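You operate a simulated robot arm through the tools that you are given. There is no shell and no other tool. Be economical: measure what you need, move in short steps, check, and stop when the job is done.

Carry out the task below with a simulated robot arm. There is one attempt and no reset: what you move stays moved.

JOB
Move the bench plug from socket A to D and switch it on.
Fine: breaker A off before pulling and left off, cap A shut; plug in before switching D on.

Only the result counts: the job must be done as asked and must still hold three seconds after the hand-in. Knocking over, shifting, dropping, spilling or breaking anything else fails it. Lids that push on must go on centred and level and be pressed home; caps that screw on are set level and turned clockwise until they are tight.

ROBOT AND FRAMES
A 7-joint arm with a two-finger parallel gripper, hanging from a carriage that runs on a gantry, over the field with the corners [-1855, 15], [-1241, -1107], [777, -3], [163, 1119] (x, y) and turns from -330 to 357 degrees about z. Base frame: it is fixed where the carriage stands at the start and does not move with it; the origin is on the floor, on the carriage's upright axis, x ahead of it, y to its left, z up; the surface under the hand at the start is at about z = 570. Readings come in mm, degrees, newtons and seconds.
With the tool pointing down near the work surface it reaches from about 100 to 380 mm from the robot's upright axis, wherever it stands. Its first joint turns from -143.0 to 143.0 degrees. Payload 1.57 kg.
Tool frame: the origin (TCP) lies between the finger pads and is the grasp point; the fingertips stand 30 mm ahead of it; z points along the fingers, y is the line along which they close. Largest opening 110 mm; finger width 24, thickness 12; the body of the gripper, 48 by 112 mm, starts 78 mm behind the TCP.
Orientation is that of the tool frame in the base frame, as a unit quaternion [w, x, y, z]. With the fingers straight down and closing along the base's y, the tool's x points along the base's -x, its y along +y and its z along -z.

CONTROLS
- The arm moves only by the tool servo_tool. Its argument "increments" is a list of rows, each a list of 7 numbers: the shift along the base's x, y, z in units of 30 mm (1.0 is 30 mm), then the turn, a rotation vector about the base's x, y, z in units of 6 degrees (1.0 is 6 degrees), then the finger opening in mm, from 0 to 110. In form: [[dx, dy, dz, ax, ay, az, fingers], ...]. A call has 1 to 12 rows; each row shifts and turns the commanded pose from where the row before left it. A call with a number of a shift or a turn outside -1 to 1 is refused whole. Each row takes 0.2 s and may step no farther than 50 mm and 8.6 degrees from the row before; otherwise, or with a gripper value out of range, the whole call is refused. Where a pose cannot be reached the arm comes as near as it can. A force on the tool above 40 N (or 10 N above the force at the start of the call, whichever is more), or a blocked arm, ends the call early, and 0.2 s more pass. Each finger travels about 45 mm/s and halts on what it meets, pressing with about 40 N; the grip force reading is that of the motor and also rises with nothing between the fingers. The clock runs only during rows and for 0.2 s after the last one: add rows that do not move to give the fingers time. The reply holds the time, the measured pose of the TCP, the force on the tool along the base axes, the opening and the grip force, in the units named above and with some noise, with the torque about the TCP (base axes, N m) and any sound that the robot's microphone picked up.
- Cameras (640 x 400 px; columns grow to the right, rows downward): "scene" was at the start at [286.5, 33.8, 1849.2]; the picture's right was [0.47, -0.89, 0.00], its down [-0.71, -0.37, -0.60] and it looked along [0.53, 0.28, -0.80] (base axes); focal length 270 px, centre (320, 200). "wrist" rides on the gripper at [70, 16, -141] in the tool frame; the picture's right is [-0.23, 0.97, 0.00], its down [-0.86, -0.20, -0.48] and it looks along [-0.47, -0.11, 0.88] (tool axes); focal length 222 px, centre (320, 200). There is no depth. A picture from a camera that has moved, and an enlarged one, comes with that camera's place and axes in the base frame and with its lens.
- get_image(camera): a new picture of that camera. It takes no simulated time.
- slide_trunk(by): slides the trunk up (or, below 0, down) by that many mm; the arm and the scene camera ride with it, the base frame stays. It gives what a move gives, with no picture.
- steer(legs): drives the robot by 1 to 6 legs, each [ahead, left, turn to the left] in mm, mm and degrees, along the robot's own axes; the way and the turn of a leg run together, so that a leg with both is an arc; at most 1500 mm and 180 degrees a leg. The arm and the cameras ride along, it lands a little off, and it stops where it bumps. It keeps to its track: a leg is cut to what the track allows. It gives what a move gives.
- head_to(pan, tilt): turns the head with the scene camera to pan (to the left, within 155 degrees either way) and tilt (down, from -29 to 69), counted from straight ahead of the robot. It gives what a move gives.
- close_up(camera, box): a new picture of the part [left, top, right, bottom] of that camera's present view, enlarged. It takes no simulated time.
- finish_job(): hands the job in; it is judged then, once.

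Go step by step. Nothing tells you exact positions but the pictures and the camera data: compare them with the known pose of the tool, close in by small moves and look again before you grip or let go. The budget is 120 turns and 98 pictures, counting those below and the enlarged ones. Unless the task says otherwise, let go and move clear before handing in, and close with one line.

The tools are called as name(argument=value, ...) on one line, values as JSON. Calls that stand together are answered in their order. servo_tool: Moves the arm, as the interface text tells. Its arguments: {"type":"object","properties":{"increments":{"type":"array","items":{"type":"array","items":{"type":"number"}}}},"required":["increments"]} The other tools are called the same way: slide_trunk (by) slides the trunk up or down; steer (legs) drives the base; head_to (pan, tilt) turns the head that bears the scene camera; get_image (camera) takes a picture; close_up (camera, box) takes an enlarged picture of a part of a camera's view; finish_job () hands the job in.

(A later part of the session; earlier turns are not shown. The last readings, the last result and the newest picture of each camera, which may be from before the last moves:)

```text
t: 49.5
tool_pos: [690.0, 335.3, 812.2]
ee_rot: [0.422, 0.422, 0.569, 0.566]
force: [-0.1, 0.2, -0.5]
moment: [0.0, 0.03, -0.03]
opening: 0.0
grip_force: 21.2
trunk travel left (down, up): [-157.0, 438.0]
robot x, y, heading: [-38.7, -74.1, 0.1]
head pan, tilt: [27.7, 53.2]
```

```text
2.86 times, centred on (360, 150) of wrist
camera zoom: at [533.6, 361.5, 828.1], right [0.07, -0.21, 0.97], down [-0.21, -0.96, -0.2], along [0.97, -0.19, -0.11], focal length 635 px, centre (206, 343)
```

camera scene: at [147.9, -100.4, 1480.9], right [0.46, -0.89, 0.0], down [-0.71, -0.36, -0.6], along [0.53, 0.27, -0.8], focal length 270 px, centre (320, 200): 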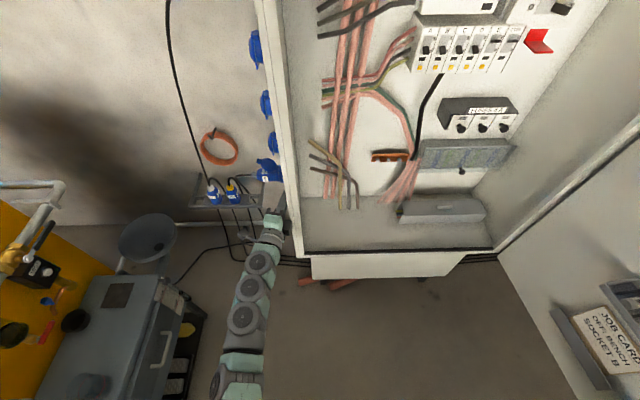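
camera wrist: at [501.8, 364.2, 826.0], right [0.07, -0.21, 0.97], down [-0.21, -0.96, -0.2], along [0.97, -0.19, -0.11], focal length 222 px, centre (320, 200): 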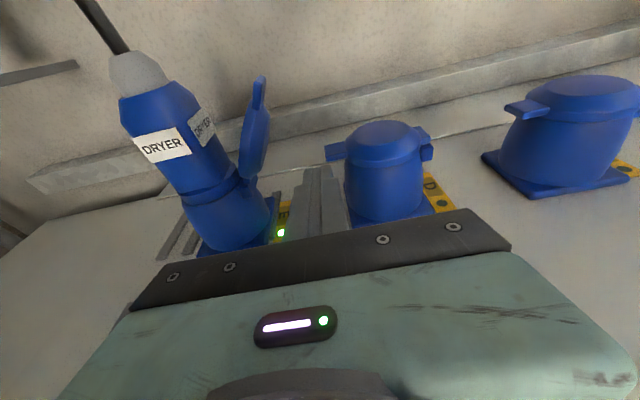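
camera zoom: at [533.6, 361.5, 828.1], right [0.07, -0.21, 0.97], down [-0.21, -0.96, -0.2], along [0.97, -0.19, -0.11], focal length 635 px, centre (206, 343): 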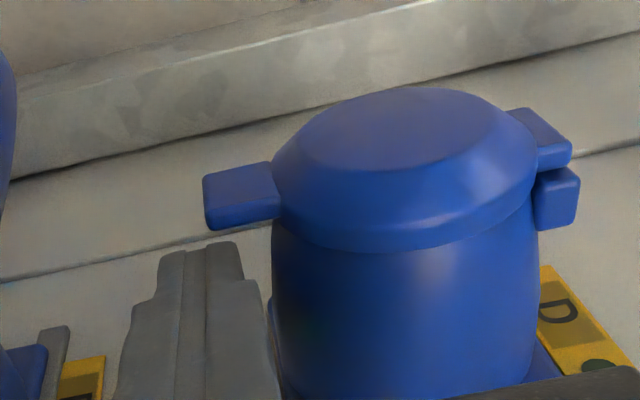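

servo_tool(increments=[[0, 0, 0.13, 0, 0, 0, 0], [-0.35, 0.64, 0, 0, 0, 0, 0], [-0.35, 0.64, 0.1, 0, 0, 0, 0], [-0.33, 0.6, 0.3, 0, 0, 0, 0], [-0.27, 0.5, 0.48, 0, 0, 0, 0], [0, 0, 0, 0, 0, 0, 0]])

get_image(camera="wrist")

```text
t: 51.0
tool_pos: [650.1, 407.3, 844.5]
ee_rot: [0.423, 0.421, 0.569, 0.566]
force: [0.0, 0.7, 0.0]
moment: [0.01, 0.03, -0.01]
opening: 0.0
grip_force: 21.6
trunk travel left (down, up): [-157.0, 438.0]
robot x, y, heading: [-41.6, -76.7, -0.0]
head pan, tilt: [27.7, 53.2]
```

```text
57 pictures are left
camera wrist: at [495.1, 433.8, 859.6], right [0.07, -0.21, 0.97], down [-0.21, -0.96, -0.2], along [0.97, -0.19, -0.11], focal length 222 px, centre (320, 200)
```

wrist: 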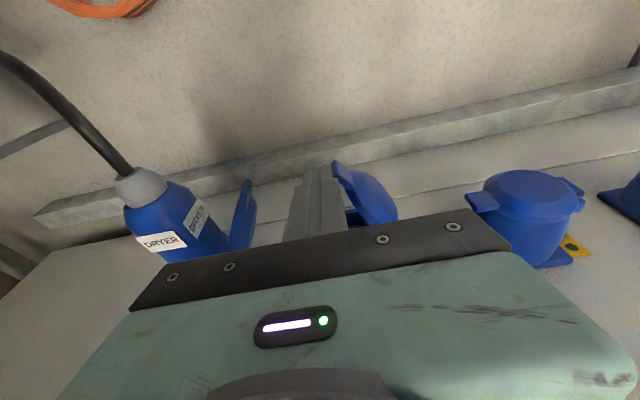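

Cap D is opening on the finger. Continue the arc.

servo_tool(increments=[[-0.21, 0.38, 0.62, 0, 0, 0, 0], [-0.13, 0.23, 0.7, 0, 0, 0, 0], [-0.03, 0.06, 0.73, 0, 0, 0, 0], [0.03, -0.06, 0.5, 0, 0, 0, 0], [0.1, -0.18, 0.4, 0, 0, 0, 0], [0, 0, 0, 0, 0, 0, 0]])

get_image(camera="wrist")

```text
t: 52.4
tool_pos: [643.0, 421.9, 927.6]
ee_rot: [0.421, 0.421, 0.572, 0.565]
force: [12.7, 13.4, -30.8]
moment: [-0.08, 1.12, 0.48]
opening: 0.0
grip_force: 21.1
trunk travel left (down, up): [-157.0, 438.0]
robot x, y, heading: [-46.0, -79.7, 0.1]
head pan, tilt: [27.7, 53.2]
```

```text
56 pictures are left
camera wrist: at [486.8, 447.3, 945.0], right [0.07, -0.21, 0.97], down [-0.21, -0.96, -0.19], along [0.98, -0.19, -0.11], focal length 222 px, centre (320, 200)
```

wrist: 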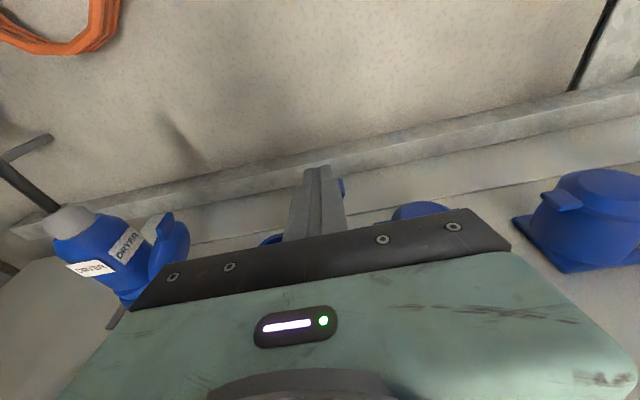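

servo_tool(increments=[[0, 0, -0.5, 0, 0, 0, 0], [-0.27, 0.5, -0.5, 0, 0, 0, 0], [-0.877, -0.48, 0, 0, 0, 0, 0], [-0.877, -0.48, 0, 0, 0, 0, 0], [-0.877, -0.48, 0, 0, 0, 0, 0], [-0.877, -0.48, 0, 0, 0, 0, 0], [0, 0, 0, 0, 0, 0, 0]])

get_image(camera="wrist")

```text
t: 54.0
tool_pos: [527.6, 378.4, 902.1]
ee_rot: [0.422, 0.421, 0.569, 0.566]
force: [0.5, -0.5, -0.5]
moment: [-0.01, 0.01, 0.02]
opening: 0.0
grip_force: 21.0
trunk travel left (down, up): [-157.0, 438.0]
robot x, y, heading: [-41.8, -78.3, -0.0]
head pan, tilt: [27.7, 53.2]
```

```text
55 pictures are left
camera wrist: at [373.9, 404.3, 917.6], right [0.07, -0.21, 0.97], down [-0.21, -0.96, -0.19], along [0.98, -0.19, -0.11], focal length 222 px, centre (320, 200)
```

wrist: 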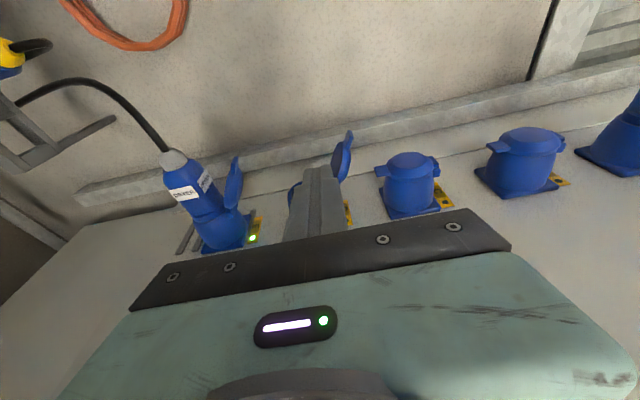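

servo_tool(increments=[[0, 0, 0, 0, 0, 1, 70], [0, 0, 0, 0, 0, 1, 70], [0, 0, 0, 0, 0, 0.1, 70], [0, 0, 0, 0, 0, 0, 70], [0, 0, 0, 0, 0, 0, 70]])

slide_trunk(by=414)

get_image(camera="wrist")

get_image(camera="scene")

```text
t: 55.1
tool_pos: [530.1, 378.4, 901.5]
ee_rot: [0.358, 0.357, 0.612, 0.609]
force: [0.6, 0.1, 0.1]
moment: [-0.03, -0.03, -0.01]
opening: 69.9
grip_force: 0.0
trunk travel left (down, up): [-157.0, 438.0]
robot x, y, heading: [-43.3, -81.9, 0.3]
head pan, tilt: [27.7, 53.2]
```

```text
refused: 414 is not a number from -400 to 400
```

```text
54 pictures are left
camera wrist: at [372.5, 369.4, 916.9], right [0.11, -0.19, 0.97], down [0.0, -0.98, -0.2], along [0.99, 0.02, -0.11], focal length 222 px, centre (320, 200)
```

wrist: 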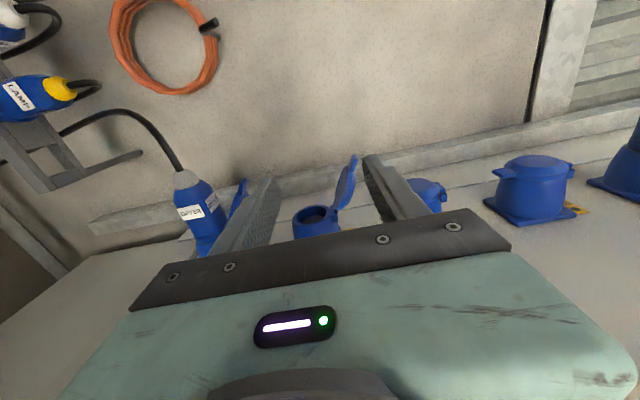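

```text
53 pictures are left
camera scene: at [243.4, -44.1, 1481.2], right [0.47, -0.88, 0.0], down [-0.71, -0.37, -0.6], along [0.53, 0.28, -0.8], focal length 270 px, centre (320, 200)
```

scene: 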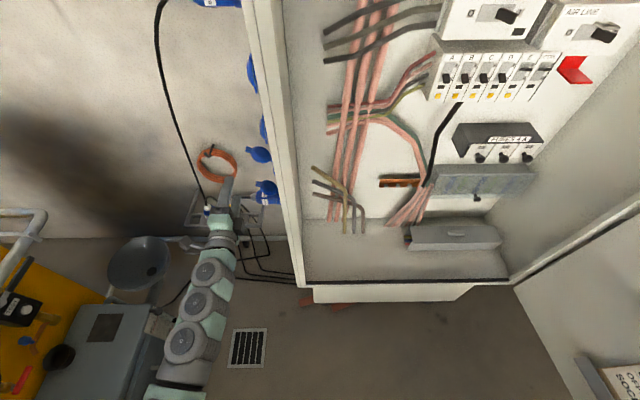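

slide_trunk(by=400)

get_image(camera="wrist")

get_image(camera="scene")

```text
t: 59.0
tool_pos: [529.8, 376.9, 1301.4]
ee_rot: [0.359, 0.356, 0.611, 0.609]
force: [-0.3, -0.2, -0.2]
moment: [-0.07, -0.03, 0.01]
opening: 69.9
grip_force: 0.0
trunk travel left (down, up): [-557.0, 38.0]
robot x, y, heading: [-40.0, -80.4, -0.1]
head pan, tilt: [27.7, 53.2]
```

```text
52 pictures are left
camera wrist: at [372.5, 369.4, 1316.9], right [0.11, -0.19, 0.97], down [0.0, -0.98, -0.2], along [0.99, 0.02, -0.11], focal length 222 px, centre (320, 200)
```

wrist: 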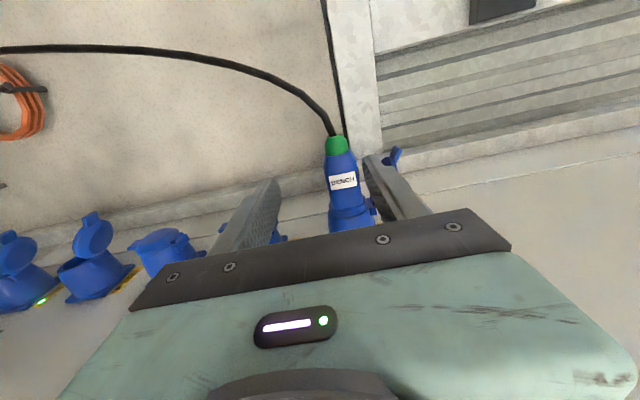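

```text
51 pictures are left
camera scene: at [243.4, -44.1, 1881.2], right [0.47, -0.88, 0.0], down [-0.71, -0.37, -0.6], along [0.53, 0.28, -0.8], focal length 270 px, centre (320, 200)
```

scene: 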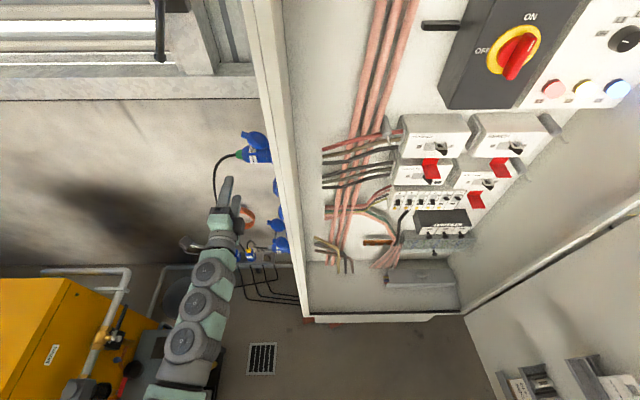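

close_up(camera="wrist", box=[270, 120, 430, 220])

```text
4.00 times, centred on (350, 170) of wrist
camera zoom: at [372.5, 369.4, 1316.9], right [0.11, -0.19, 0.97], down [0.0, -0.98, -0.2], along [0.99, 0.02, -0.11], focal length 888 px, centre (200, 320)
```

zoom: 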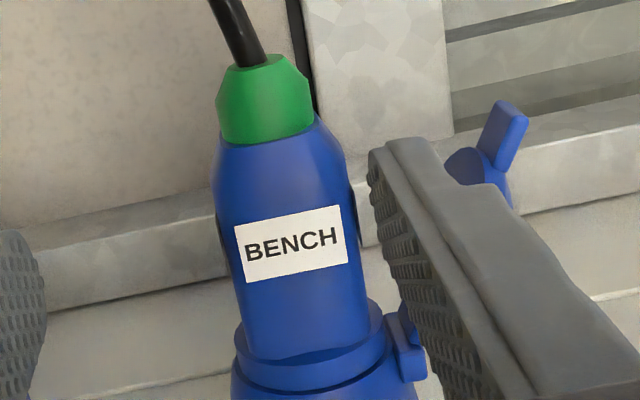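

servo_tool(increments=[[0.305, -0.555, 0.277, 0, 0, 0, 66], [0.305, -0.555, 0.277, 0, 0, 0, 64], [0.819, 0.448, 0, 0, 0, 0, 64], [0.819, 0.448, 0, 0, 0, 0, 64], [0, 0, 0, 0, 0, 0, 64]])

get_image(camera="wrist")

close_up(camera="scene", box=[200, 110, 296, 210])

```text
t: 60.2
tool_pos: [598.9, 369.8, 1318.3]
ee_rot: [0.358, 0.356, 0.612, 0.609]
force: [-0.2, -0.6, -0.8]
moment: [0.01, -0.01, -0.04]
opening: 63.8
grip_force: 0.1
trunk travel left (down, up): [-557.0, 38.0]
robot x, y, heading: [-43.8, -77.0, 0.3]
head pan, tilt: [27.7, 53.2]
```

```text
49 pictures are left
camera wrist: at [440.9, 362.5, 1333.3], right [0.11, -0.19, 0.97], down [0.0, -0.98, -0.19], along [0.99, 0.02, -0.11], focal length 222 px, centre (320, 200)
```

wrist: 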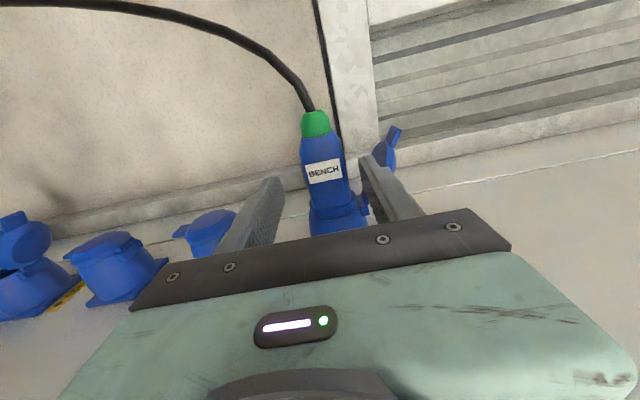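

```text
4.00 times, centred on (248, 160) of scene
camera zoom: at [243.4, -44.1, 1881.2], right [0.47, -0.88, 0.0], down [-0.71, -0.37, -0.6], along [0.53, 0.28, -0.8], focal length 1081 px, centre (608, 360)
```

zoom: 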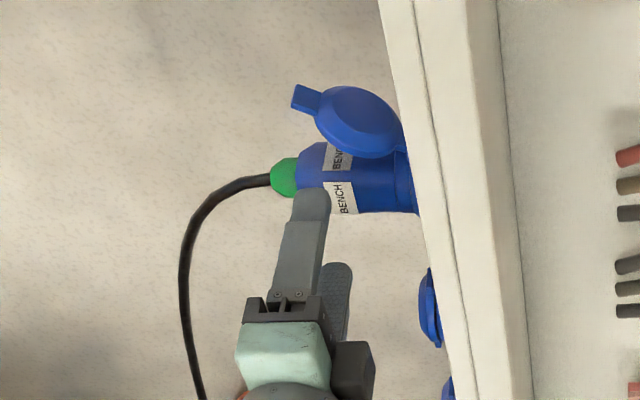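

servo_tool(increments=[[0.8, 0.438, 0, 0, 0, 0, 64], [0.8, 0.438, 0, 0, 0, 0, 64], [0.8, 0.438, 0, 0, 0, 0, 64], [0, 0, 0, 0, 0, 0, 64]])

get_image(camera="wrist")

close_up(camera="scene", box=[200, 110, 296, 210])

```text
t: 61.2
tool_pos: [670.4, 410.3, 1316.7]
ee_rot: [0.358, 0.356, 0.612, 0.609]
force: [0.0, -0.2, 0.7]
moment: [0.02, 0.0, 0.0]
opening: 63.7
grip_force: 0.0
trunk travel left (down, up): [-557.0, 38.0]
robot x, y, heading: [-40.6, -80.3, -0.0]
head pan, tilt: [27.7, 53.2]
```

```text
47 pictures are left
camera wrist: at [512.9, 401.7, 1331.9], right [0.11, -0.19, 0.97], down [0.0, -0.98, -0.2], along [0.99, 0.02, -0.11], focal length 222 px, centre (320, 200)
```

wrist: 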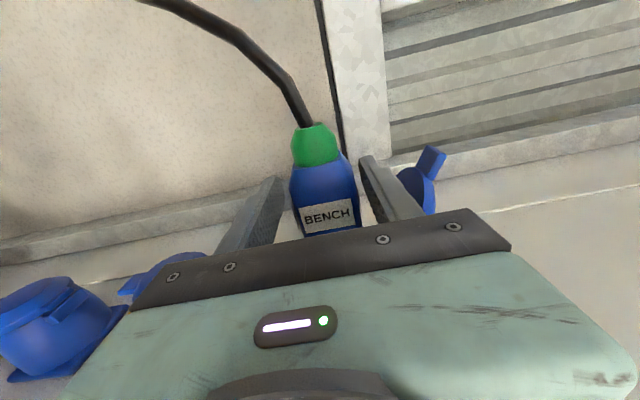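

```text
4.00 times, centred on (248, 160) of scene
camera zoom: at [243.4, -44.2, 1881.2], right [0.47, -0.88, 0.0], down [-0.71, -0.37, -0.6], along [0.53, 0.28, -0.8], focal length 1081 px, centre (608, 360)
```

zoom: 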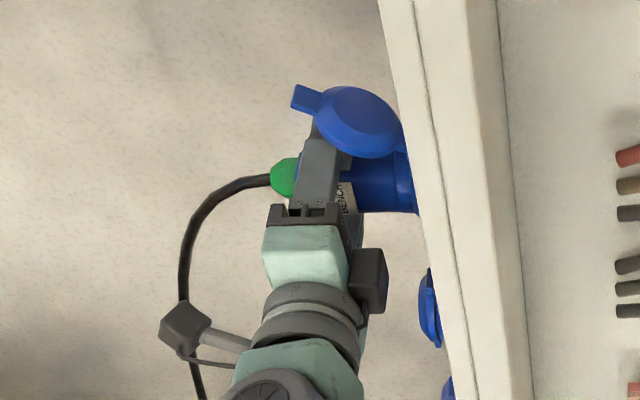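

servo_tool(increments=[[0, 0, 0, 0, 0, 0, 54], [0, 0, 0, 0, 0, 0, 46], [0, 0, 0, 0, 0, 0, 36], [0, 0, 0, 0, 0, 0, 30], [0, 0, 0, 0, 0, 0, 30]])

```text
t: 62.4
tool_pos: [669.8, 412.2, 1318.6]
ee_rot: [0.359, 0.355, 0.612, 0.609]
force: [-6.0, -1.1, 14.5]
moment: [-0.56, -0.46, -0.37]
opening: 42.1
grip_force: 29.0
trunk travel left (down, up): [-557.0, 38.0]
robot x, y, heading: [-45.0, -75.0, 0.2]
head pan, tilt: [27.7, 53.2]
```

servo_tool(increments=[[0, 0, 0.06, 0, 0, 0, 10], [0, 0, 0, 0, 0, 0, 10], [0, 0, 0, 0, 0, 0, 10]])

```text
t: 63.2
tool_pos: [670.3, 411.8, 1317.4]
ee_rot: [0.357, 0.357, 0.613, 0.608]
force: [6.3, 3.1, -4.2]
moment: [-0.24, -0.12, 0.38]
opening: 41.9
grip_force: 40.2
trunk travel left (down, up): [-557.0, 38.0]
robot x, y, heading: [-40.0, -79.6, 0.1]
head pan, tilt: [27.7, 53.2]
```

servo_tool(increments=[[-0.12, 0.22, 0, 0, 0, 0, 10], [-0.12, 0.22, 0, 0, 0, 0, 10], [-0.12, 0.22, 0, 0, 0, 0, 10], [-0.12, 0.22, 0, 0, 0, 0, 10]])

get_image(camera="wrist")

```text
t: 64.2
tool_pos: [651.5, 438.5, 1318.7]
ee_rot: [0.357, 0.356, 0.613, 0.609]
force: [0.9, -0.5, 0.6]
moment: [0.04, 0.07, 0.01]
opening: 41.6
grip_force: 40.5
trunk travel left (down, up): [-557.0, 38.0]
robot x, y, heading: [-43.3, -77.7, -0.1]
head pan, tilt: [27.7, 53.2]
```

```text
45 pictures are left
camera wrist: at [496.1, 429.7, 1334.3], right [0.11, -0.19, 0.97], down [0.0, -0.98, -0.2], along [0.99, 0.03, -0.11], focal length 222 px, centre (320, 200)
```

wrist: 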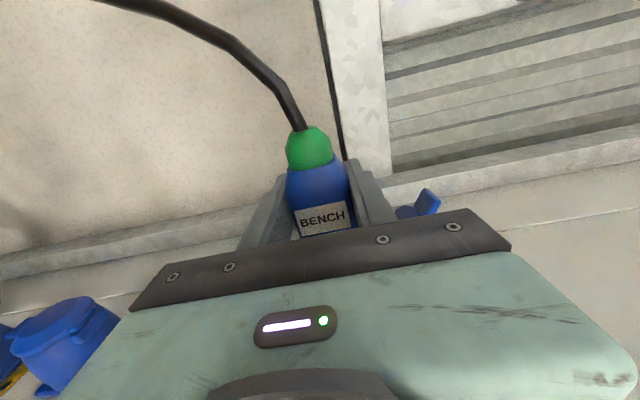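

servo_tool(increments=[[-0.24, 0.44, 0, 0, 0, 0, 10], [-0.24, 0.44, 0, 0, 0, 0, 10], [-0.24, 0.44, 0, 0, 0, 0, 10], [-0.24, 0.44, 0, 0, 0, 0, 10], [-0.24, 0.44, 0, 0, 0, 0, 10]])

get_image(camera="scene")

get_image(camera="wrist")

```text
t: 65.4
tool_pos: [620.5, 503.0, 1320.1]
ee_rot: [0.357, 0.357, 0.612, 0.609]
force: [0.0, -1.0, -0.2]
moment: [0.04, 0.03, 0.03]
opening: 42.0
grip_force: 39.9
trunk travel left (down, up): [-557.0, 38.0]
robot x, y, heading: [-46.6, -79.0, 0.2]
head pan, tilt: [27.7, 53.2]
```

```text
44 pictures are left
camera scene: at [243.4, -44.2, 1881.2], right [0.47, -0.88, 0.0], down [-0.71, -0.37, -0.6], along [0.53, 0.28, -0.8], focal length 270 px, centre (320, 200)
```

scene: 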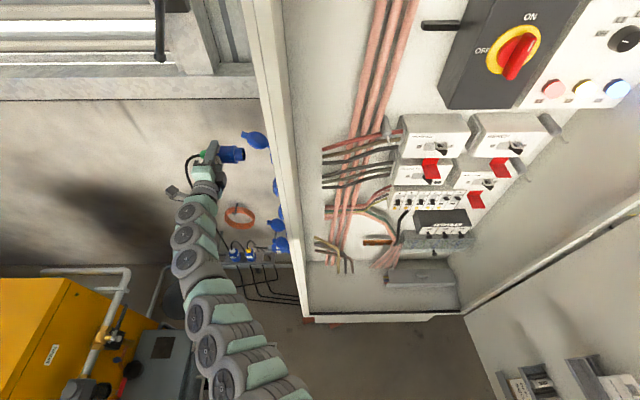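

```text
43 pictures are left
camera wrist: at [461.8, 494.5, 1335.6], right [0.11, -0.19, 0.97], down [0.0, -0.98, -0.19], along [0.99, 0.02, -0.11], focal length 222 px, centre (320, 200)
```

wrist: 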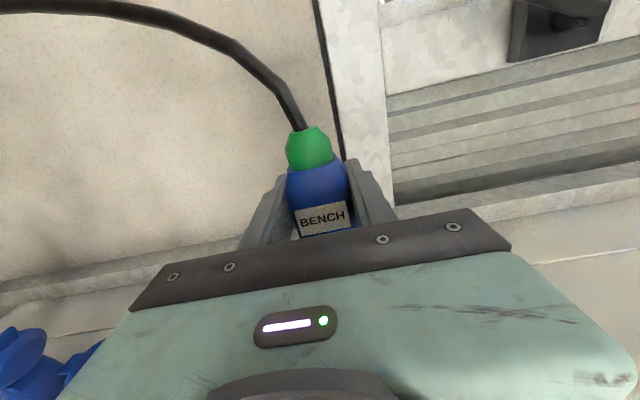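

servo_tool(increments=[[-0.4, 0.73, 0, 0, 0, 0, 10], [-0.4, 0.73, 0, 0, 0, 0, 10], [-0.4, 0.73, 0, 0, 0, 0, 10], [0, 0, 0, 0, 0, 0, 10]])

slide_trunk(by=-400)

get_image(camera="wrist")

get_image(camera="scene")

```text
t: 66.4
tool_pos: [581.9, 570.2, 1320.3]
ee_rot: [0.358, 0.357, 0.612, 0.608]
force: [0.0, 0.3, -2.0]
moment: [0.05, 0.05, 0.03]
opening: 41.6
grip_force: 39.9
trunk travel left (down, up): [-557.0, 38.0]
robot x, y, heading: [-40.0, -76.8, 0.2]
head pan, tilt: [27.7, 53.2]
```

```text
t: 70.2
tool_pos: [582.2, 567.9, 920.1]
ee_rot: [0.358, 0.357, 0.612, 0.609]
force: [-0.1, 0.2, -2.3]
moment: [-0.01, 0.04, 0.0]
opening: 41.5
grip_force: 39.8
trunk travel left (down, up): [-157.0, 438.0]
robot x, y, heading: [-46.4, -79.0, 0.1]
head pan, tilt: [27.7, 53.2]
```

```text
42 pictures are left
camera wrist: at [424.7, 560.4, 935.4], right [0.11, -0.19, 0.97], down [0.0, -0.98, -0.19], along [0.99, 0.02, -0.11], focal length 222 px, centre (320, 200)
```

wrist: 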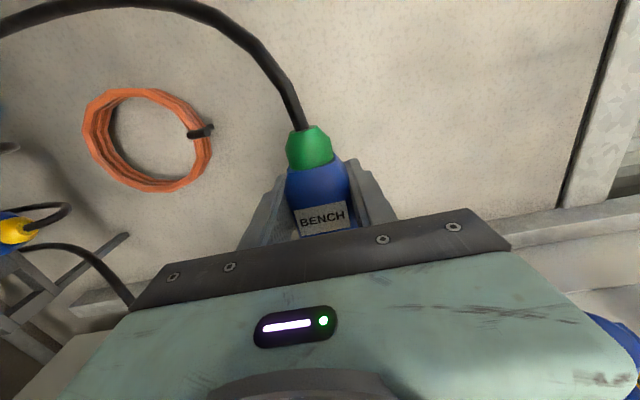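

```text
41 pictures are left
camera scene: at [243.3, -44.2, 1481.2], right [0.47, -0.88, 0.0], down [-0.71, -0.37, -0.6], along [0.53, 0.28, -0.8], focal length 270 px, centre (320, 200)
```

scene: 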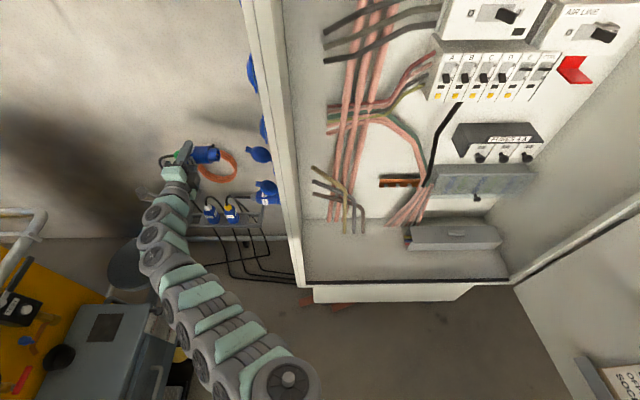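

close_up(camera="scene", box=[200, 110, 296, 210])

```text
4.00 times, centred on (248, 160) of scene
camera zoom: at [243.3, -44.2, 1481.2], right [0.47, -0.88, 0.0], down [-0.71, -0.37, -0.6], along [0.53, 0.28, -0.8], focal length 1081 px, centre (608, 360)
```

zoom: 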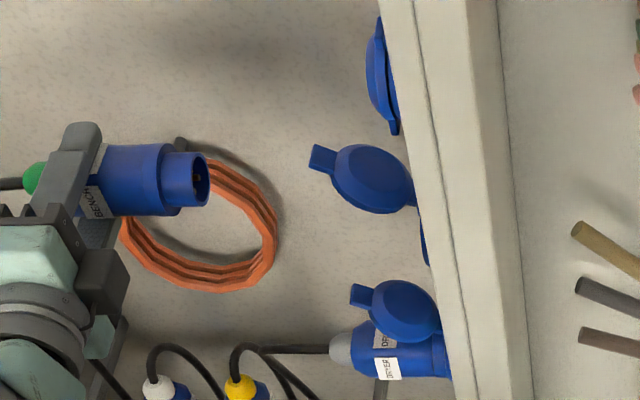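

slide_trunk(by=-52)

servo_tool(increments=[[0.4, -0.66, 0, 0, 0, 0, 10], [0.4, -0.66, 0, 0, 0, 0, 10], [0.36, -0.62, 0, 0, 0, 0, 10], [0, 0, 0, 0, 0, 0, 10]])

close_up(camera="scene", box=[200, 110, 296, 210])

get_image(camera="wrist")

```text
t: 71.1
tool_pos: [581.8, 568.0, 868.7]
ee_rot: [0.359, 0.356, 0.611, 0.609]
force: [-0.3, 0.1, -1.8]
moment: [0.03, 0.02, 0.02]
opening: 41.6
grip_force: 40.4
trunk travel left (down, up): [-105.0, 490.0]
robot x, y, heading: [-43.0, -80.4, 0.1]
head pan, tilt: [27.7, 53.2]
```

```text
t: 72.1
tool_pos: [616.7, 510.8, 867.5]
ee_rot: [0.358, 0.356, 0.611, 0.609]
force: [0.8, -0.5, -1.6]
moment: [0.04, 0.0, 0.0]
opening: 41.8
grip_force: 39.5
trunk travel left (down, up): [-105.0, 490.0]
robot x, y, heading: [-41.7, -82.6, 0.2]
head pan, tilt: [27.7, 53.2]
```

```text
4.00 times, centred on (248, 160) of scene
camera zoom: at [243.3, -44.1, 1429.2], right [0.47, -0.88, 0.0], down [-0.71, -0.37, -0.6], along [0.53, 0.28, -0.8], focal length 1081 px, centre (608, 360)
```

zoom: 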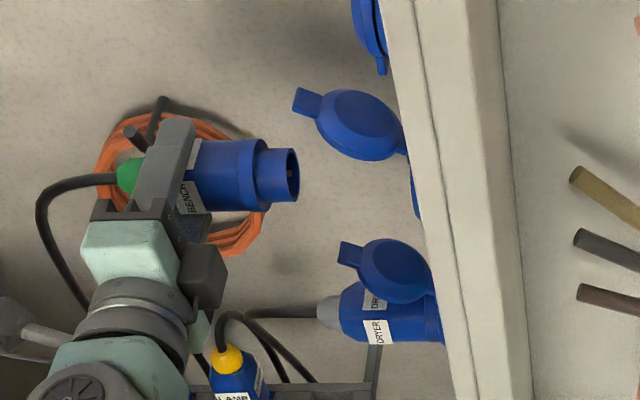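

```text
38 pictures are left
camera wrist: at [460.3, 502.5, 883.7], right [0.11, -0.19, 0.97], down [0.0, -0.98, -0.2], along [0.99, 0.02, -0.11], focal length 222 px, centre (320, 200)
```

wrist: 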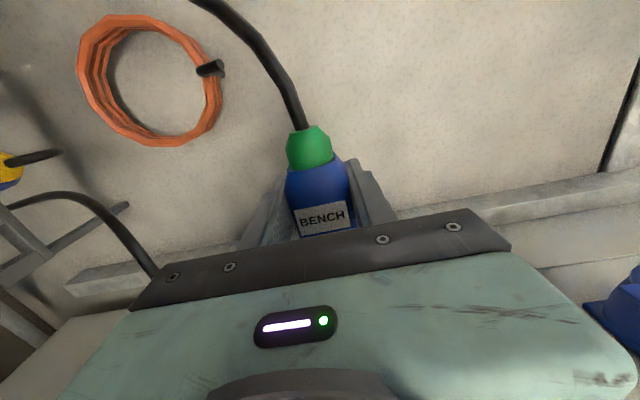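

close_up(camera="scene", box=[236, 134, 292, 169])

servo_tool(increments=[[-0.4, 0.73, 0, 0, 0, 0, 10], [-0.4, 0.73, 0, 0, 0, 0, 10], [-0.4, 0.73, 0, 0, 0, 0, 10], [0, 0, 0, 0, 0, 0, 10]])

slide_trunk(by=252)

slide_trunk(by=200)

close_up(camera="scene", box=[236, 134, 292, 169])

```text
11.43 times, centred on (264, 152) of scene
camera zoom: at [243.3, -44.1, 1429.2], right [0.47, -0.88, 0.0], down [-0.71, -0.37, -0.6], along [0.53, 0.28, -0.8], focal length 3088 px, centre (960, 754)
```

zoom: 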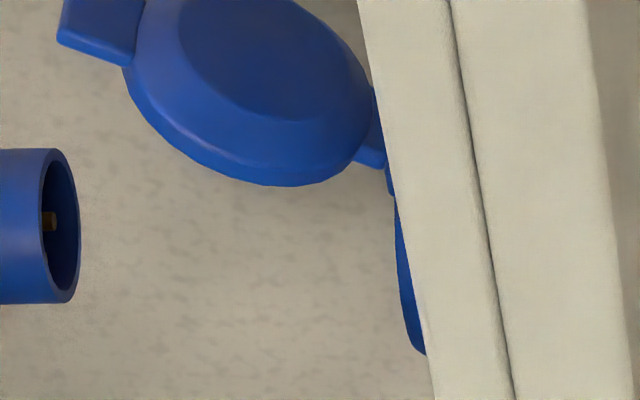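

```text
t: 73.1
tool_pos: [583.3, 576.2, 868.3]
ee_rot: [0.357, 0.357, 0.612, 0.609]
force: [0.6, -0.3, -1.9]
moment: [0.05, 0.01, 0.0]
opening: 41.6
grip_force: 39.8
trunk travel left (down, up): [-105.0, 490.0]
robot x, y, heading: [-42.5, -79.0, 0.1]
head pan, tilt: [27.7, 53.2]
```

```text
t: 75.7
tool_pos: [581.8, 577.1, 1118.9]
ee_rot: [0.357, 0.357, 0.612, 0.609]
force: [0.7, -0.5, -1.3]
moment: [0.02, 0.0, -0.03]
opening: 41.5
grip_force: 39.9
trunk travel left (down, up): [-357.0, 238.0]
robot x, y, heading: [-40.3, -77.1, 0.1]
head pan, tilt: [27.7, 53.2]
```

```text
t: 77.9
tool_pos: [583.2, 576.2, 1319.8]
ee_rot: [0.358, 0.357, 0.611, 0.609]
force: [-0.9, 0.3, -1.2]
moment: [0.03, 0.04, -0.01]
opening: 41.6
grip_force: 40.4
trunk travel left (down, up): [-557.0, 38.0]
robot x, y, heading: [-39.0, -77.8, 0.1]
head pan, tilt: [27.7, 53.2]
```

```text
11.43 times, centred on (264, 152) of scene
camera zoom: at [243.3, -44.2, 1881.1], right [0.47, -0.88, 0.0], down [-0.71, -0.37, -0.6], along [0.53, 0.28, -0.8], focal length 3088 px, centre (960, 754)
```

zoom: 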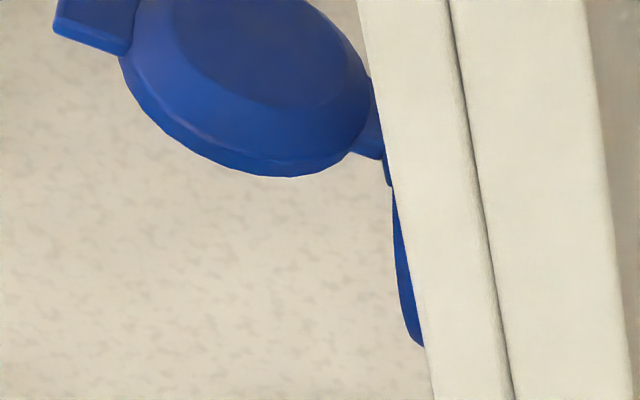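

slide_trunk(by=-400)

slide_trunk(by=-56)

servo_tool(increments=[[0.37, -0.7, -0.02, 0, 0, 0, 10], [0.37, -0.7, 0, 0, 0, 0, 10], [0.33, -0.7, 0, 0, 0, 0, 10], [0, 0, 0, 0, 0, 0, 10]])

close_up(camera="scene", box=[200, 110, 296, 170])

```text
t: 81.7
tool_pos: [583.0, 578.3, 919.1]
ee_rot: [0.358, 0.357, 0.612, 0.608]
force: [-0.3, -0.1, -1.5]
moment: [-0.02, 0.02, 0.05]
opening: 41.5
grip_force: 39.6
trunk travel left (down, up): [-157.0, 438.0]
robot x, y, heading: [-45.0, -79.1, 0.0]
head pan, tilt: [27.7, 53.2]
```

```text
t: 82.7
tool_pos: [582.3, 577.4, 864.4]
ee_rot: [0.358, 0.356, 0.611, 0.609]
force: [-1.0, -0.2, -1.6]
moment: [0.07, 0.04, 0.0]
opening: 41.5
grip_force: 40.0
trunk travel left (down, up): [-101.0, 494.0]
robot x, y, heading: [-39.9, -81.2, 0.3]
head pan, tilt: [27.7, 53.2]
```

```text
t: 83.7
tool_pos: [616.1, 512.9, 861.6]
ee_rot: [0.359, 0.356, 0.612, 0.608]
force: [-0.2, 0.2, -2.4]
moment: [0.04, 0.01, 0.06]
opening: 41.6
grip_force: 39.9
trunk travel left (down, up): [-101.0, 494.0]
robot x, y, heading: [-44.8, -80.5, 0.3]
head pan, tilt: [27.7, 53.2]
```

```text
6.67 times, centred on (248, 140) of scene
camera zoom: at [243.3, -44.1, 1425.2], right [0.47, -0.88, 0.0], down [-0.71, -0.37, -0.6], along [0.53, 0.28, -0.8], focal length 1801 px, centre (800, 600)
```

zoom: 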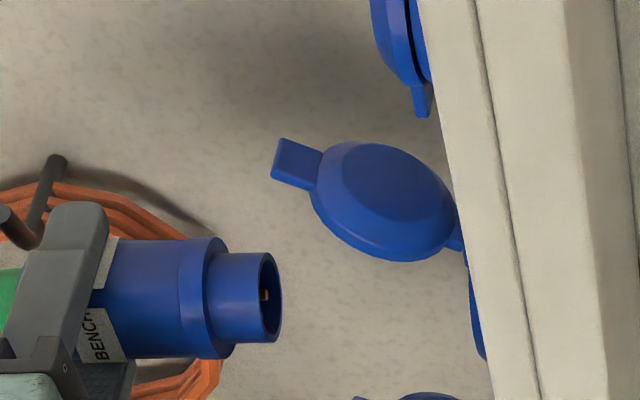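

servo_tool(increments=[[0.314, -0.588, 0.017, 0, 0, 0, 10], [0.314, -0.588, 0, 0, 0, 0, 10], [0.314, -0.588, 0, 0, 0, 0, 10], [0.314, -0.588, 0, 0, 0, 0, 10], [0, 0, 0, 0, 0, 0, 10]])

close_up(camera="scene", box=[216, 120, 296, 170])

get_image(camera="wrist")

```text
t: 84.9
tool_pos: [651.9, 442.9, 864.9]
ee_rot: [0.358, 0.356, 0.612, 0.609]
force: [0.0, -0.4, -1.4]
moment: [0.05, 0.04, -0.02]
opening: 41.4
grip_force: 39.9
trunk travel left (down, up): [-101.0, 494.0]
robot x, y, heading: [-39.5, -76.3, 0.1]
head pan, tilt: [27.7, 53.2]
```

```text
8.00 times, centred on (256, 145) of scene
camera zoom: at [243.3, -44.2, 1425.2], right [0.47, -0.88, 0.0], down [-0.71, -0.37, -0.6], along [0.53, 0.28, -0.8], focal length 2161 px, centre (832, 640)
```

zoom: 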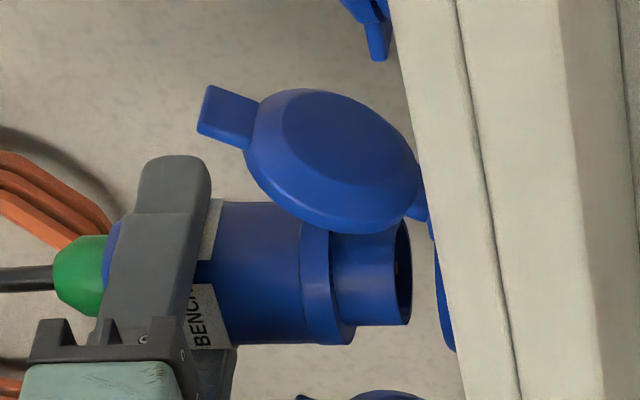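

```text
33 pictures are left
camera wrist: at [494.9, 435.2, 879.6], right [0.11, -0.19, 0.97], down [0.0, -0.98, -0.19], along [0.99, 0.02, -0.11], focal length 222 px, centre (320, 200)
```

wrist: 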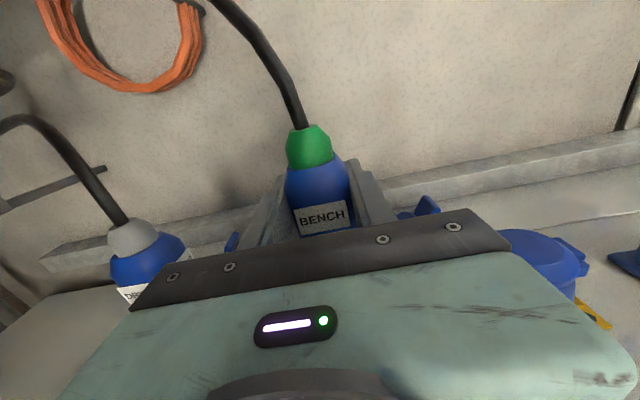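

servo_tool(increments=[[0.1, -0.174, 0, 0, 0, 0, 10], [0.1, -0.174, 0, 0, 0, 0, 10], [0.096, -0.175, 0, 0, 0, 0, 10], [0, 0, 0, 0, 0, 0, 10]])

close_up(camera="scene", box=[216, 120, 296, 170])

```text
t: 85.9
tool_pos: [660.3, 427.0, 864.8]
ee_rot: [0.358, 0.357, 0.612, 0.609]
force: [0.1, -0.5, -1.3]
moment: [0.04, 0.01, 0.01]
opening: 41.5
grip_force: 39.8
trunk travel left (down, up): [-101.0, 494.0]
robot x, y, heading: [-44.1, -79.1, 0.0]
head pan, tilt: [27.7, 53.2]
```

```text
8.00 times, centred on (256, 145) of scene
camera zoom: at [243.3, -44.2, 1425.2], right [0.47, -0.88, 0.0], down [-0.71, -0.37, -0.6], along [0.53, 0.28, -0.8], focal length 2161 px, centre (832, 640)
```

zoom: 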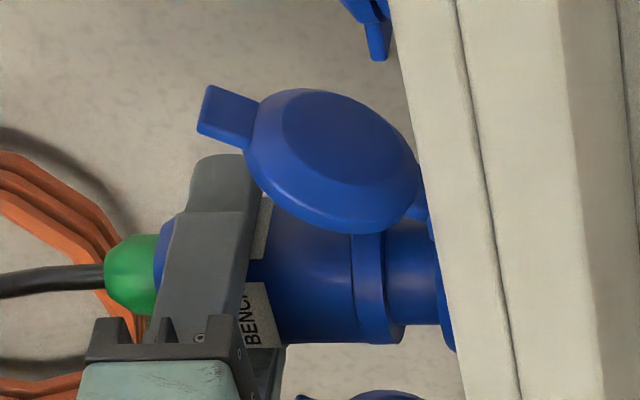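

servo_tool(increments=[[0.096, -0.175, 0, 0, 0, 0, 10], [0.096, -0.175, 0, 0, 0, 0, 10], [0, 0, 0, 0, 0, 0, 10]])

```text
t: 86.7
tool_pos: [667.6, 416.5, 864.5]
ee_rot: [0.358, 0.357, 0.612, 0.608]
force: [-0.5, 0.8, -1.0]
moment: [0.04, 0.03, 0.02]
opening: 41.6
grip_force: 39.8
trunk travel left (down, up): [-101.0, 494.0]
robot x, y, heading: [-42.5, -79.8, 0.2]
head pan, tilt: [27.7, 53.2]
```

servo_tool(increments=[[0.064, -0.117, 0, 0, 0, 0, 10], [0.048, -0.088, 0, 0, 0, 0, 10], [0, 0, 0, 0, 0, 0, 10]])

close_up(camera="scene", box=[216, 120, 296, 170])

```text
t: 87.5
tool_pos: [669.5, 416.3, 864.1]
ee_rot: [0.357, 0.356, 0.612, 0.61]
force: [-5.2, 5.2, 0.9]
moment: [-0.06, -0.02, 0.0]
opening: 41.5
grip_force: 40.1
trunk travel left (down, up): [-101.0, 494.0]
robot x, y, heading: [-42.6, -79.3, -0.0]
head pan, tilt: [27.7, 53.2]
```

```text
8.00 times, centred on (256, 145) of scene
camera zoom: at [242.7, -43.2, 1425.1], right [0.47, -0.88, 0.0], down [-0.71, -0.37, -0.6], along [0.53, 0.28, -0.8], focal length 2161 px, centre (832, 640)
```

zoom: 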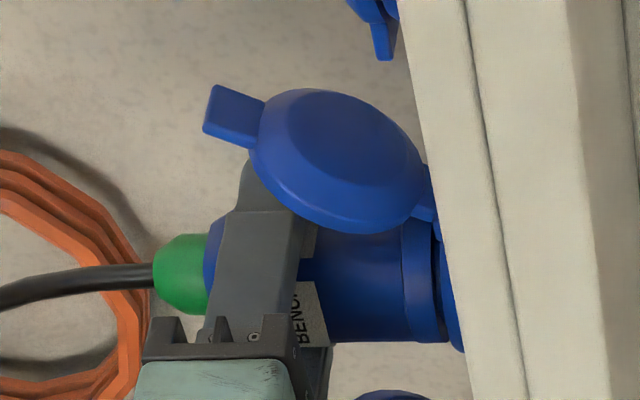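

servo_tool(increments=[[0.048, -0.088, 0, 0, 0, 0, 10], [0.048, -0.088, 0, 0, 0, 0, 10], [0.048, -0.088, 0, 0, 0, 0, 10], [0, 0, 0, 0, 0, 0, 10]])

close_up(camera="scene", box=[216, 120, 296, 170])

```text
t: 88.5
tool_pos: [671.9, 411.4, 864.3]
ee_rot: [0.356, 0.356, 0.611, 0.611]
force: [-18.1, 16.2, 14.6]
moment: [-0.63, -0.17, -0.65]
opening: 41.7
grip_force: 39.9
trunk travel left (down, up): [-101.0, 494.0]
robot x, y, heading: [-42.0, -79.0, 0.1]
head pan, tilt: [27.7, 53.2]
```

```text
8.00 times, centred on (256, 145) of scene
camera zoom: at [241.9, -41.3, 1425.0], right [0.47, -0.88, 0.0], down [-0.71, -0.37, -0.6], along [0.53, 0.28, -0.8], focal length 2161 px, centre (832, 640)
```

zoom: 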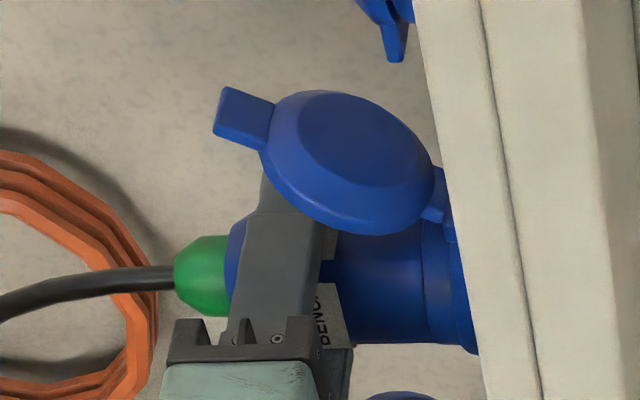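

servo_tool(increments=[[0.048, -0.088, 0.03, 0, 0, 0, 10], [0.048, -0.088, 0.03, 0, 0, 0, 10], [0, 0, 0, 0, 0, 0, 10]])

close_up(camera="wrist", box=[220, 100, 460, 250])

```text
t: 89.3
tool_pos: [670.6, 410.1, 864.2]
ee_rot: [0.352, 0.356, 0.613, 0.611]
force: [-14.0, 35.8, -5.1]
moment: [-0.03, -0.07, -0.08]
opening: 41.5
grip_force: 40.0
trunk travel left (down, up): [-101.0, 494.0]
robot x, y, heading: [-44.4, -80.1, 0.2]
head pan, tilt: [27.7, 53.2]
```

```text
2.67 times, centred on (340, 175) of wrist
camera zoom: at [514.3, 400.1, 880.3], right [0.12, -0.2, 0.97], down [0.01, -0.98, -0.2], along [0.99, 0.03, -0.11], focal length 592 px, centre (267, 267)
```

zoom: 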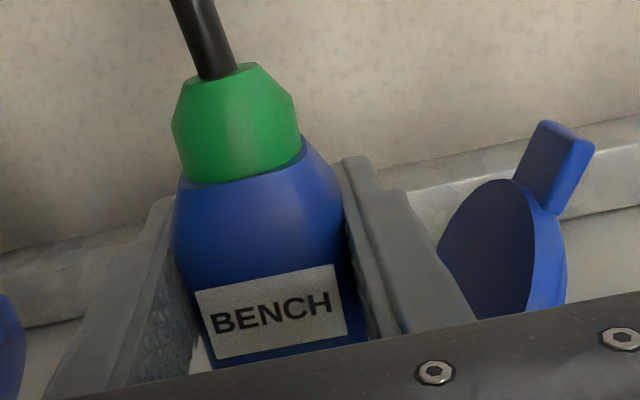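

servo_tool(increments=[[-0.1, 0.18, -0.03, 0, 0, 0, 10], [0, 0, 0, 0, 0, 0, 50], [0, 0, 0, 0, 0, 0, 64], [0, 0, 0, 0, 0, 0, 64], [0, 0, 0, 0, 0, 0, 64]])

servo_tool(increments=[[-0.8, -0.438, 0, 0, 0, 0, 64], [-0.8, -0.438, 0, 0, 0, 0, 64], [-0.8, -0.438, 0, 0, 0, 0, 64], [-0.8, -0.438, 0, 0, 0, 0, 64], [-0.8, -0.438, 0, 0, 0, 0, 64], [0, 0, 0, 0, 0, 0, 64]])

get_image(camera="wrist")

close_up(camera="scene", box=[216, 120, 296, 170])

```text
t: 90.5
tool_pos: [675.2, 403.0, 865.6]
ee_rot: [0.358, 0.357, 0.611, 0.609]
force: [0.2, -0.4, -0.1]
moment: [0.0, -0.01, -0.01]
opening: 64.0
grip_force: 0.0
trunk travel left (down, up): [-101.0, 494.0]
robot x, y, heading: [-45.4, -78.6, 0.3]
head pan, tilt: [27.7, 53.2]
```

```text
t: 91.9
tool_pos: [553.9, 341.4, 863.8]
ee_rot: [0.358, 0.356, 0.611, 0.609]
force: [-0.8, -0.9, -0.7]
moment: [-0.01, -0.03, 0.01]
opening: 64.2
grip_force: 0.2
trunk travel left (down, up): [-101.0, 494.0]
robot x, y, heading: [-46.8, -80.2, 0.1]
head pan, tilt: [27.7, 53.2]
```

```text
28 pictures are left
camera wrist: at [397.8, 332.0, 879.6], right [0.11, -0.19, 0.97], down [0.0, -0.98, -0.2], along [0.99, 0.02, -0.11], focal length 222 px, centre (320, 200)
```

wrist: 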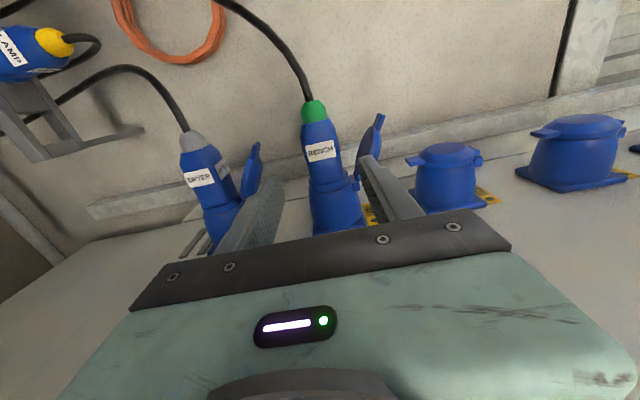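

```text
8.00 times, centred on (256, 145) of scene
camera zoom: at [243.5, -44.0, 1425.2], right [0.47, -0.88, 0.0], down [-0.71, -0.37, -0.6], along [0.53, 0.28, -0.8], focal length 2161 px, centre (832, 640)
```

zoom: 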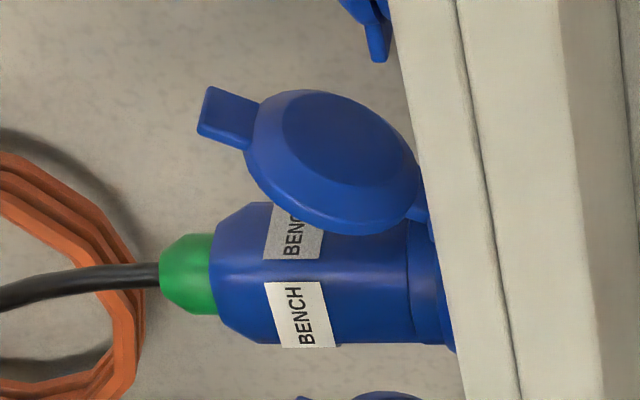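

slide_trunk(by=400)

slide_trunk(by=92)

servo_tool(increments=[[0, 0, 1, 0, 0, 0, 40], [0, 0, 1, 0, 0, 0, 20], [0, 0, 0.2, 0, 0, 0, 0], [0, 0, 0, 0, 0, 0, 0], [0, 0, 0, 0, 0, 0, 0]])

get_image(camera="wrist")

```text
t: 95.7
tool_pos: [555.6, 341.5, 1264.4]
ee_rot: [0.358, 0.356, 0.611, 0.609]
force: [-0.8, 0.6, 0.3]
moment: [0.03, -0.01, 0.01]
opening: 64.2
grip_force: 0.0
trunk travel left (down, up): [-501.0, 94.0]
robot x, y, heading: [-46.6, -79.7, 0.0]
head pan, tilt: [27.7, 53.2]
```

```text
t: 97.0
tool_pos: [555.2, 339.7, 1355.2]
ee_rot: [0.358, 0.357, 0.612, 0.608]
force: [-0.2, -0.3, 0.0]
moment: [-0.01, -0.01, 0.01]
opening: 64.0
grip_force: 0.1
trunk travel left (down, up): [-593.0, 2.0]
robot x, y, heading: [-43.2, -82.0, -0.3]
head pan, tilt: [27.7, 53.2]
```

```text
t: 98.2
tool_pos: [555.6, 341.5, 1421.3]
ee_rot: [0.358, 0.356, 0.612, 0.609]
force: [0.6, -0.3, 0.6]
moment: [-0.02, 0.0, 0.02]
opening: 0.1
grip_force: 21.5
trunk travel left (down, up): [-593.0, 2.0]
robot x, y, heading: [-47.0, -80.1, 0.1]
head pan, tilt: [27.7, 53.2]
```

```text
26 pictures are left
camera wrist: at [397.7, 332.9, 1437.1], right [0.11, -0.19, 0.97], down [0.0, -0.98, -0.19], along [0.99, 0.02, -0.11], focal length 222 px, centre (320, 200)
```

wrist: 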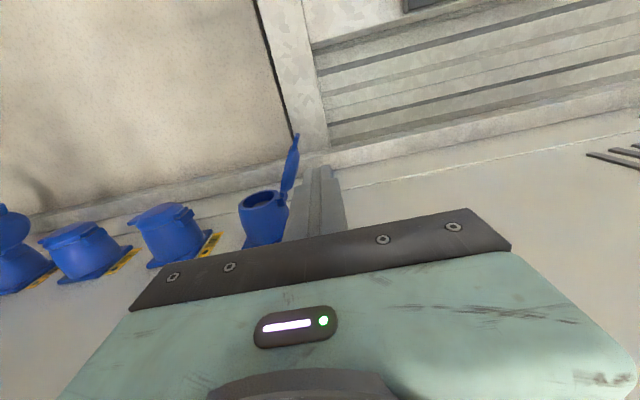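

servo_tool(increments=[[0.86, 0.5, 0, 0, 0, 0, 0], [0.86, 0.5, 0, 0, 0, 0, 0], [0.86, 0.5, 0, 0, 0, 0, 0], [0.86, 0.5, 0, 0, 0, 0, 0], [0, 0, 0, 0, 0, 0, 0]])

get_image(camera="wrist")

```text
t: 99.4
tool_pos: [658.4, 399.9, 1421.5]
ee_rot: [0.358, 0.356, 0.612, 0.609]
force: [-0.1, -0.2, 0.0]
moment: [-0.02, 0.05, 0.01]
opening: 0.1
grip_force: 21.7
trunk travel left (down, up): [-593.0, 2.0]
robot x, y, heading: [-44.3, -75.2, 0.1]
head pan, tilt: [27.7, 53.2]
```

```text
25 pictures are left
camera wrist: at [501.1, 390.8, 1437.8], right [0.11, -0.19, 0.97], down [0.0, -0.98, -0.2], along [0.99, 0.02, -0.11], focal length 222 px, centre (320, 200)
```

wrist: 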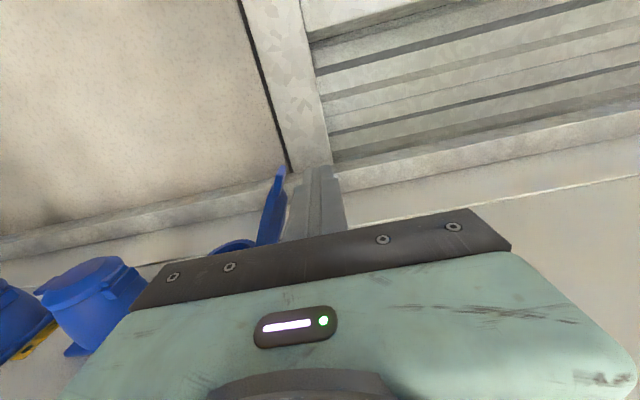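

servo_tool(increments=[[-0.03, 0.06, -0.6, 0, 0, 0, 0], [-0.18, 0.32, -0.57, 0, 0, 0, 0], [-0.08, 0.15, -0.43, 0, 0, 0, 0], [-0.05, 0.09, -0.67, 0, 0, 0, 0], [0.03, -0.06, -0.67, 0, 0, 0, 0], [0.12, -0.22, -0.63, 0, 0, 0, 0], [0, 0, 0, 0, 0, 0, 0]])

get_image(camera="wrist")

```text
t: 101.0
tool_pos: [652.5, 410.9, 1315.2]
ee_rot: [0.358, 0.356, 0.612, 0.609]
force: [-0.5, 0.0, -0.2]
moment: [0.0, 0.0, 0.0]
opening: 0.0
grip_force: 21.9
trunk travel left (down, up): [-593.0, 2.0]
robot x, y, heading: [-42.5, -78.8, 0.1]
head pan, tilt: [27.7, 53.2]
```

```text
24 pictures are left
camera wrist: at [495.1, 401.9, 1330.4], right [0.11, -0.19, 0.97], down [0.0, -0.98, -0.2], along [0.99, 0.02, -0.11], focal length 222 px, centre (320, 200)
```

wrist: 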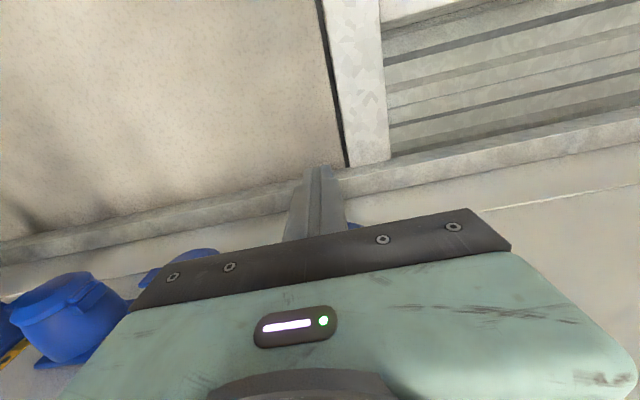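

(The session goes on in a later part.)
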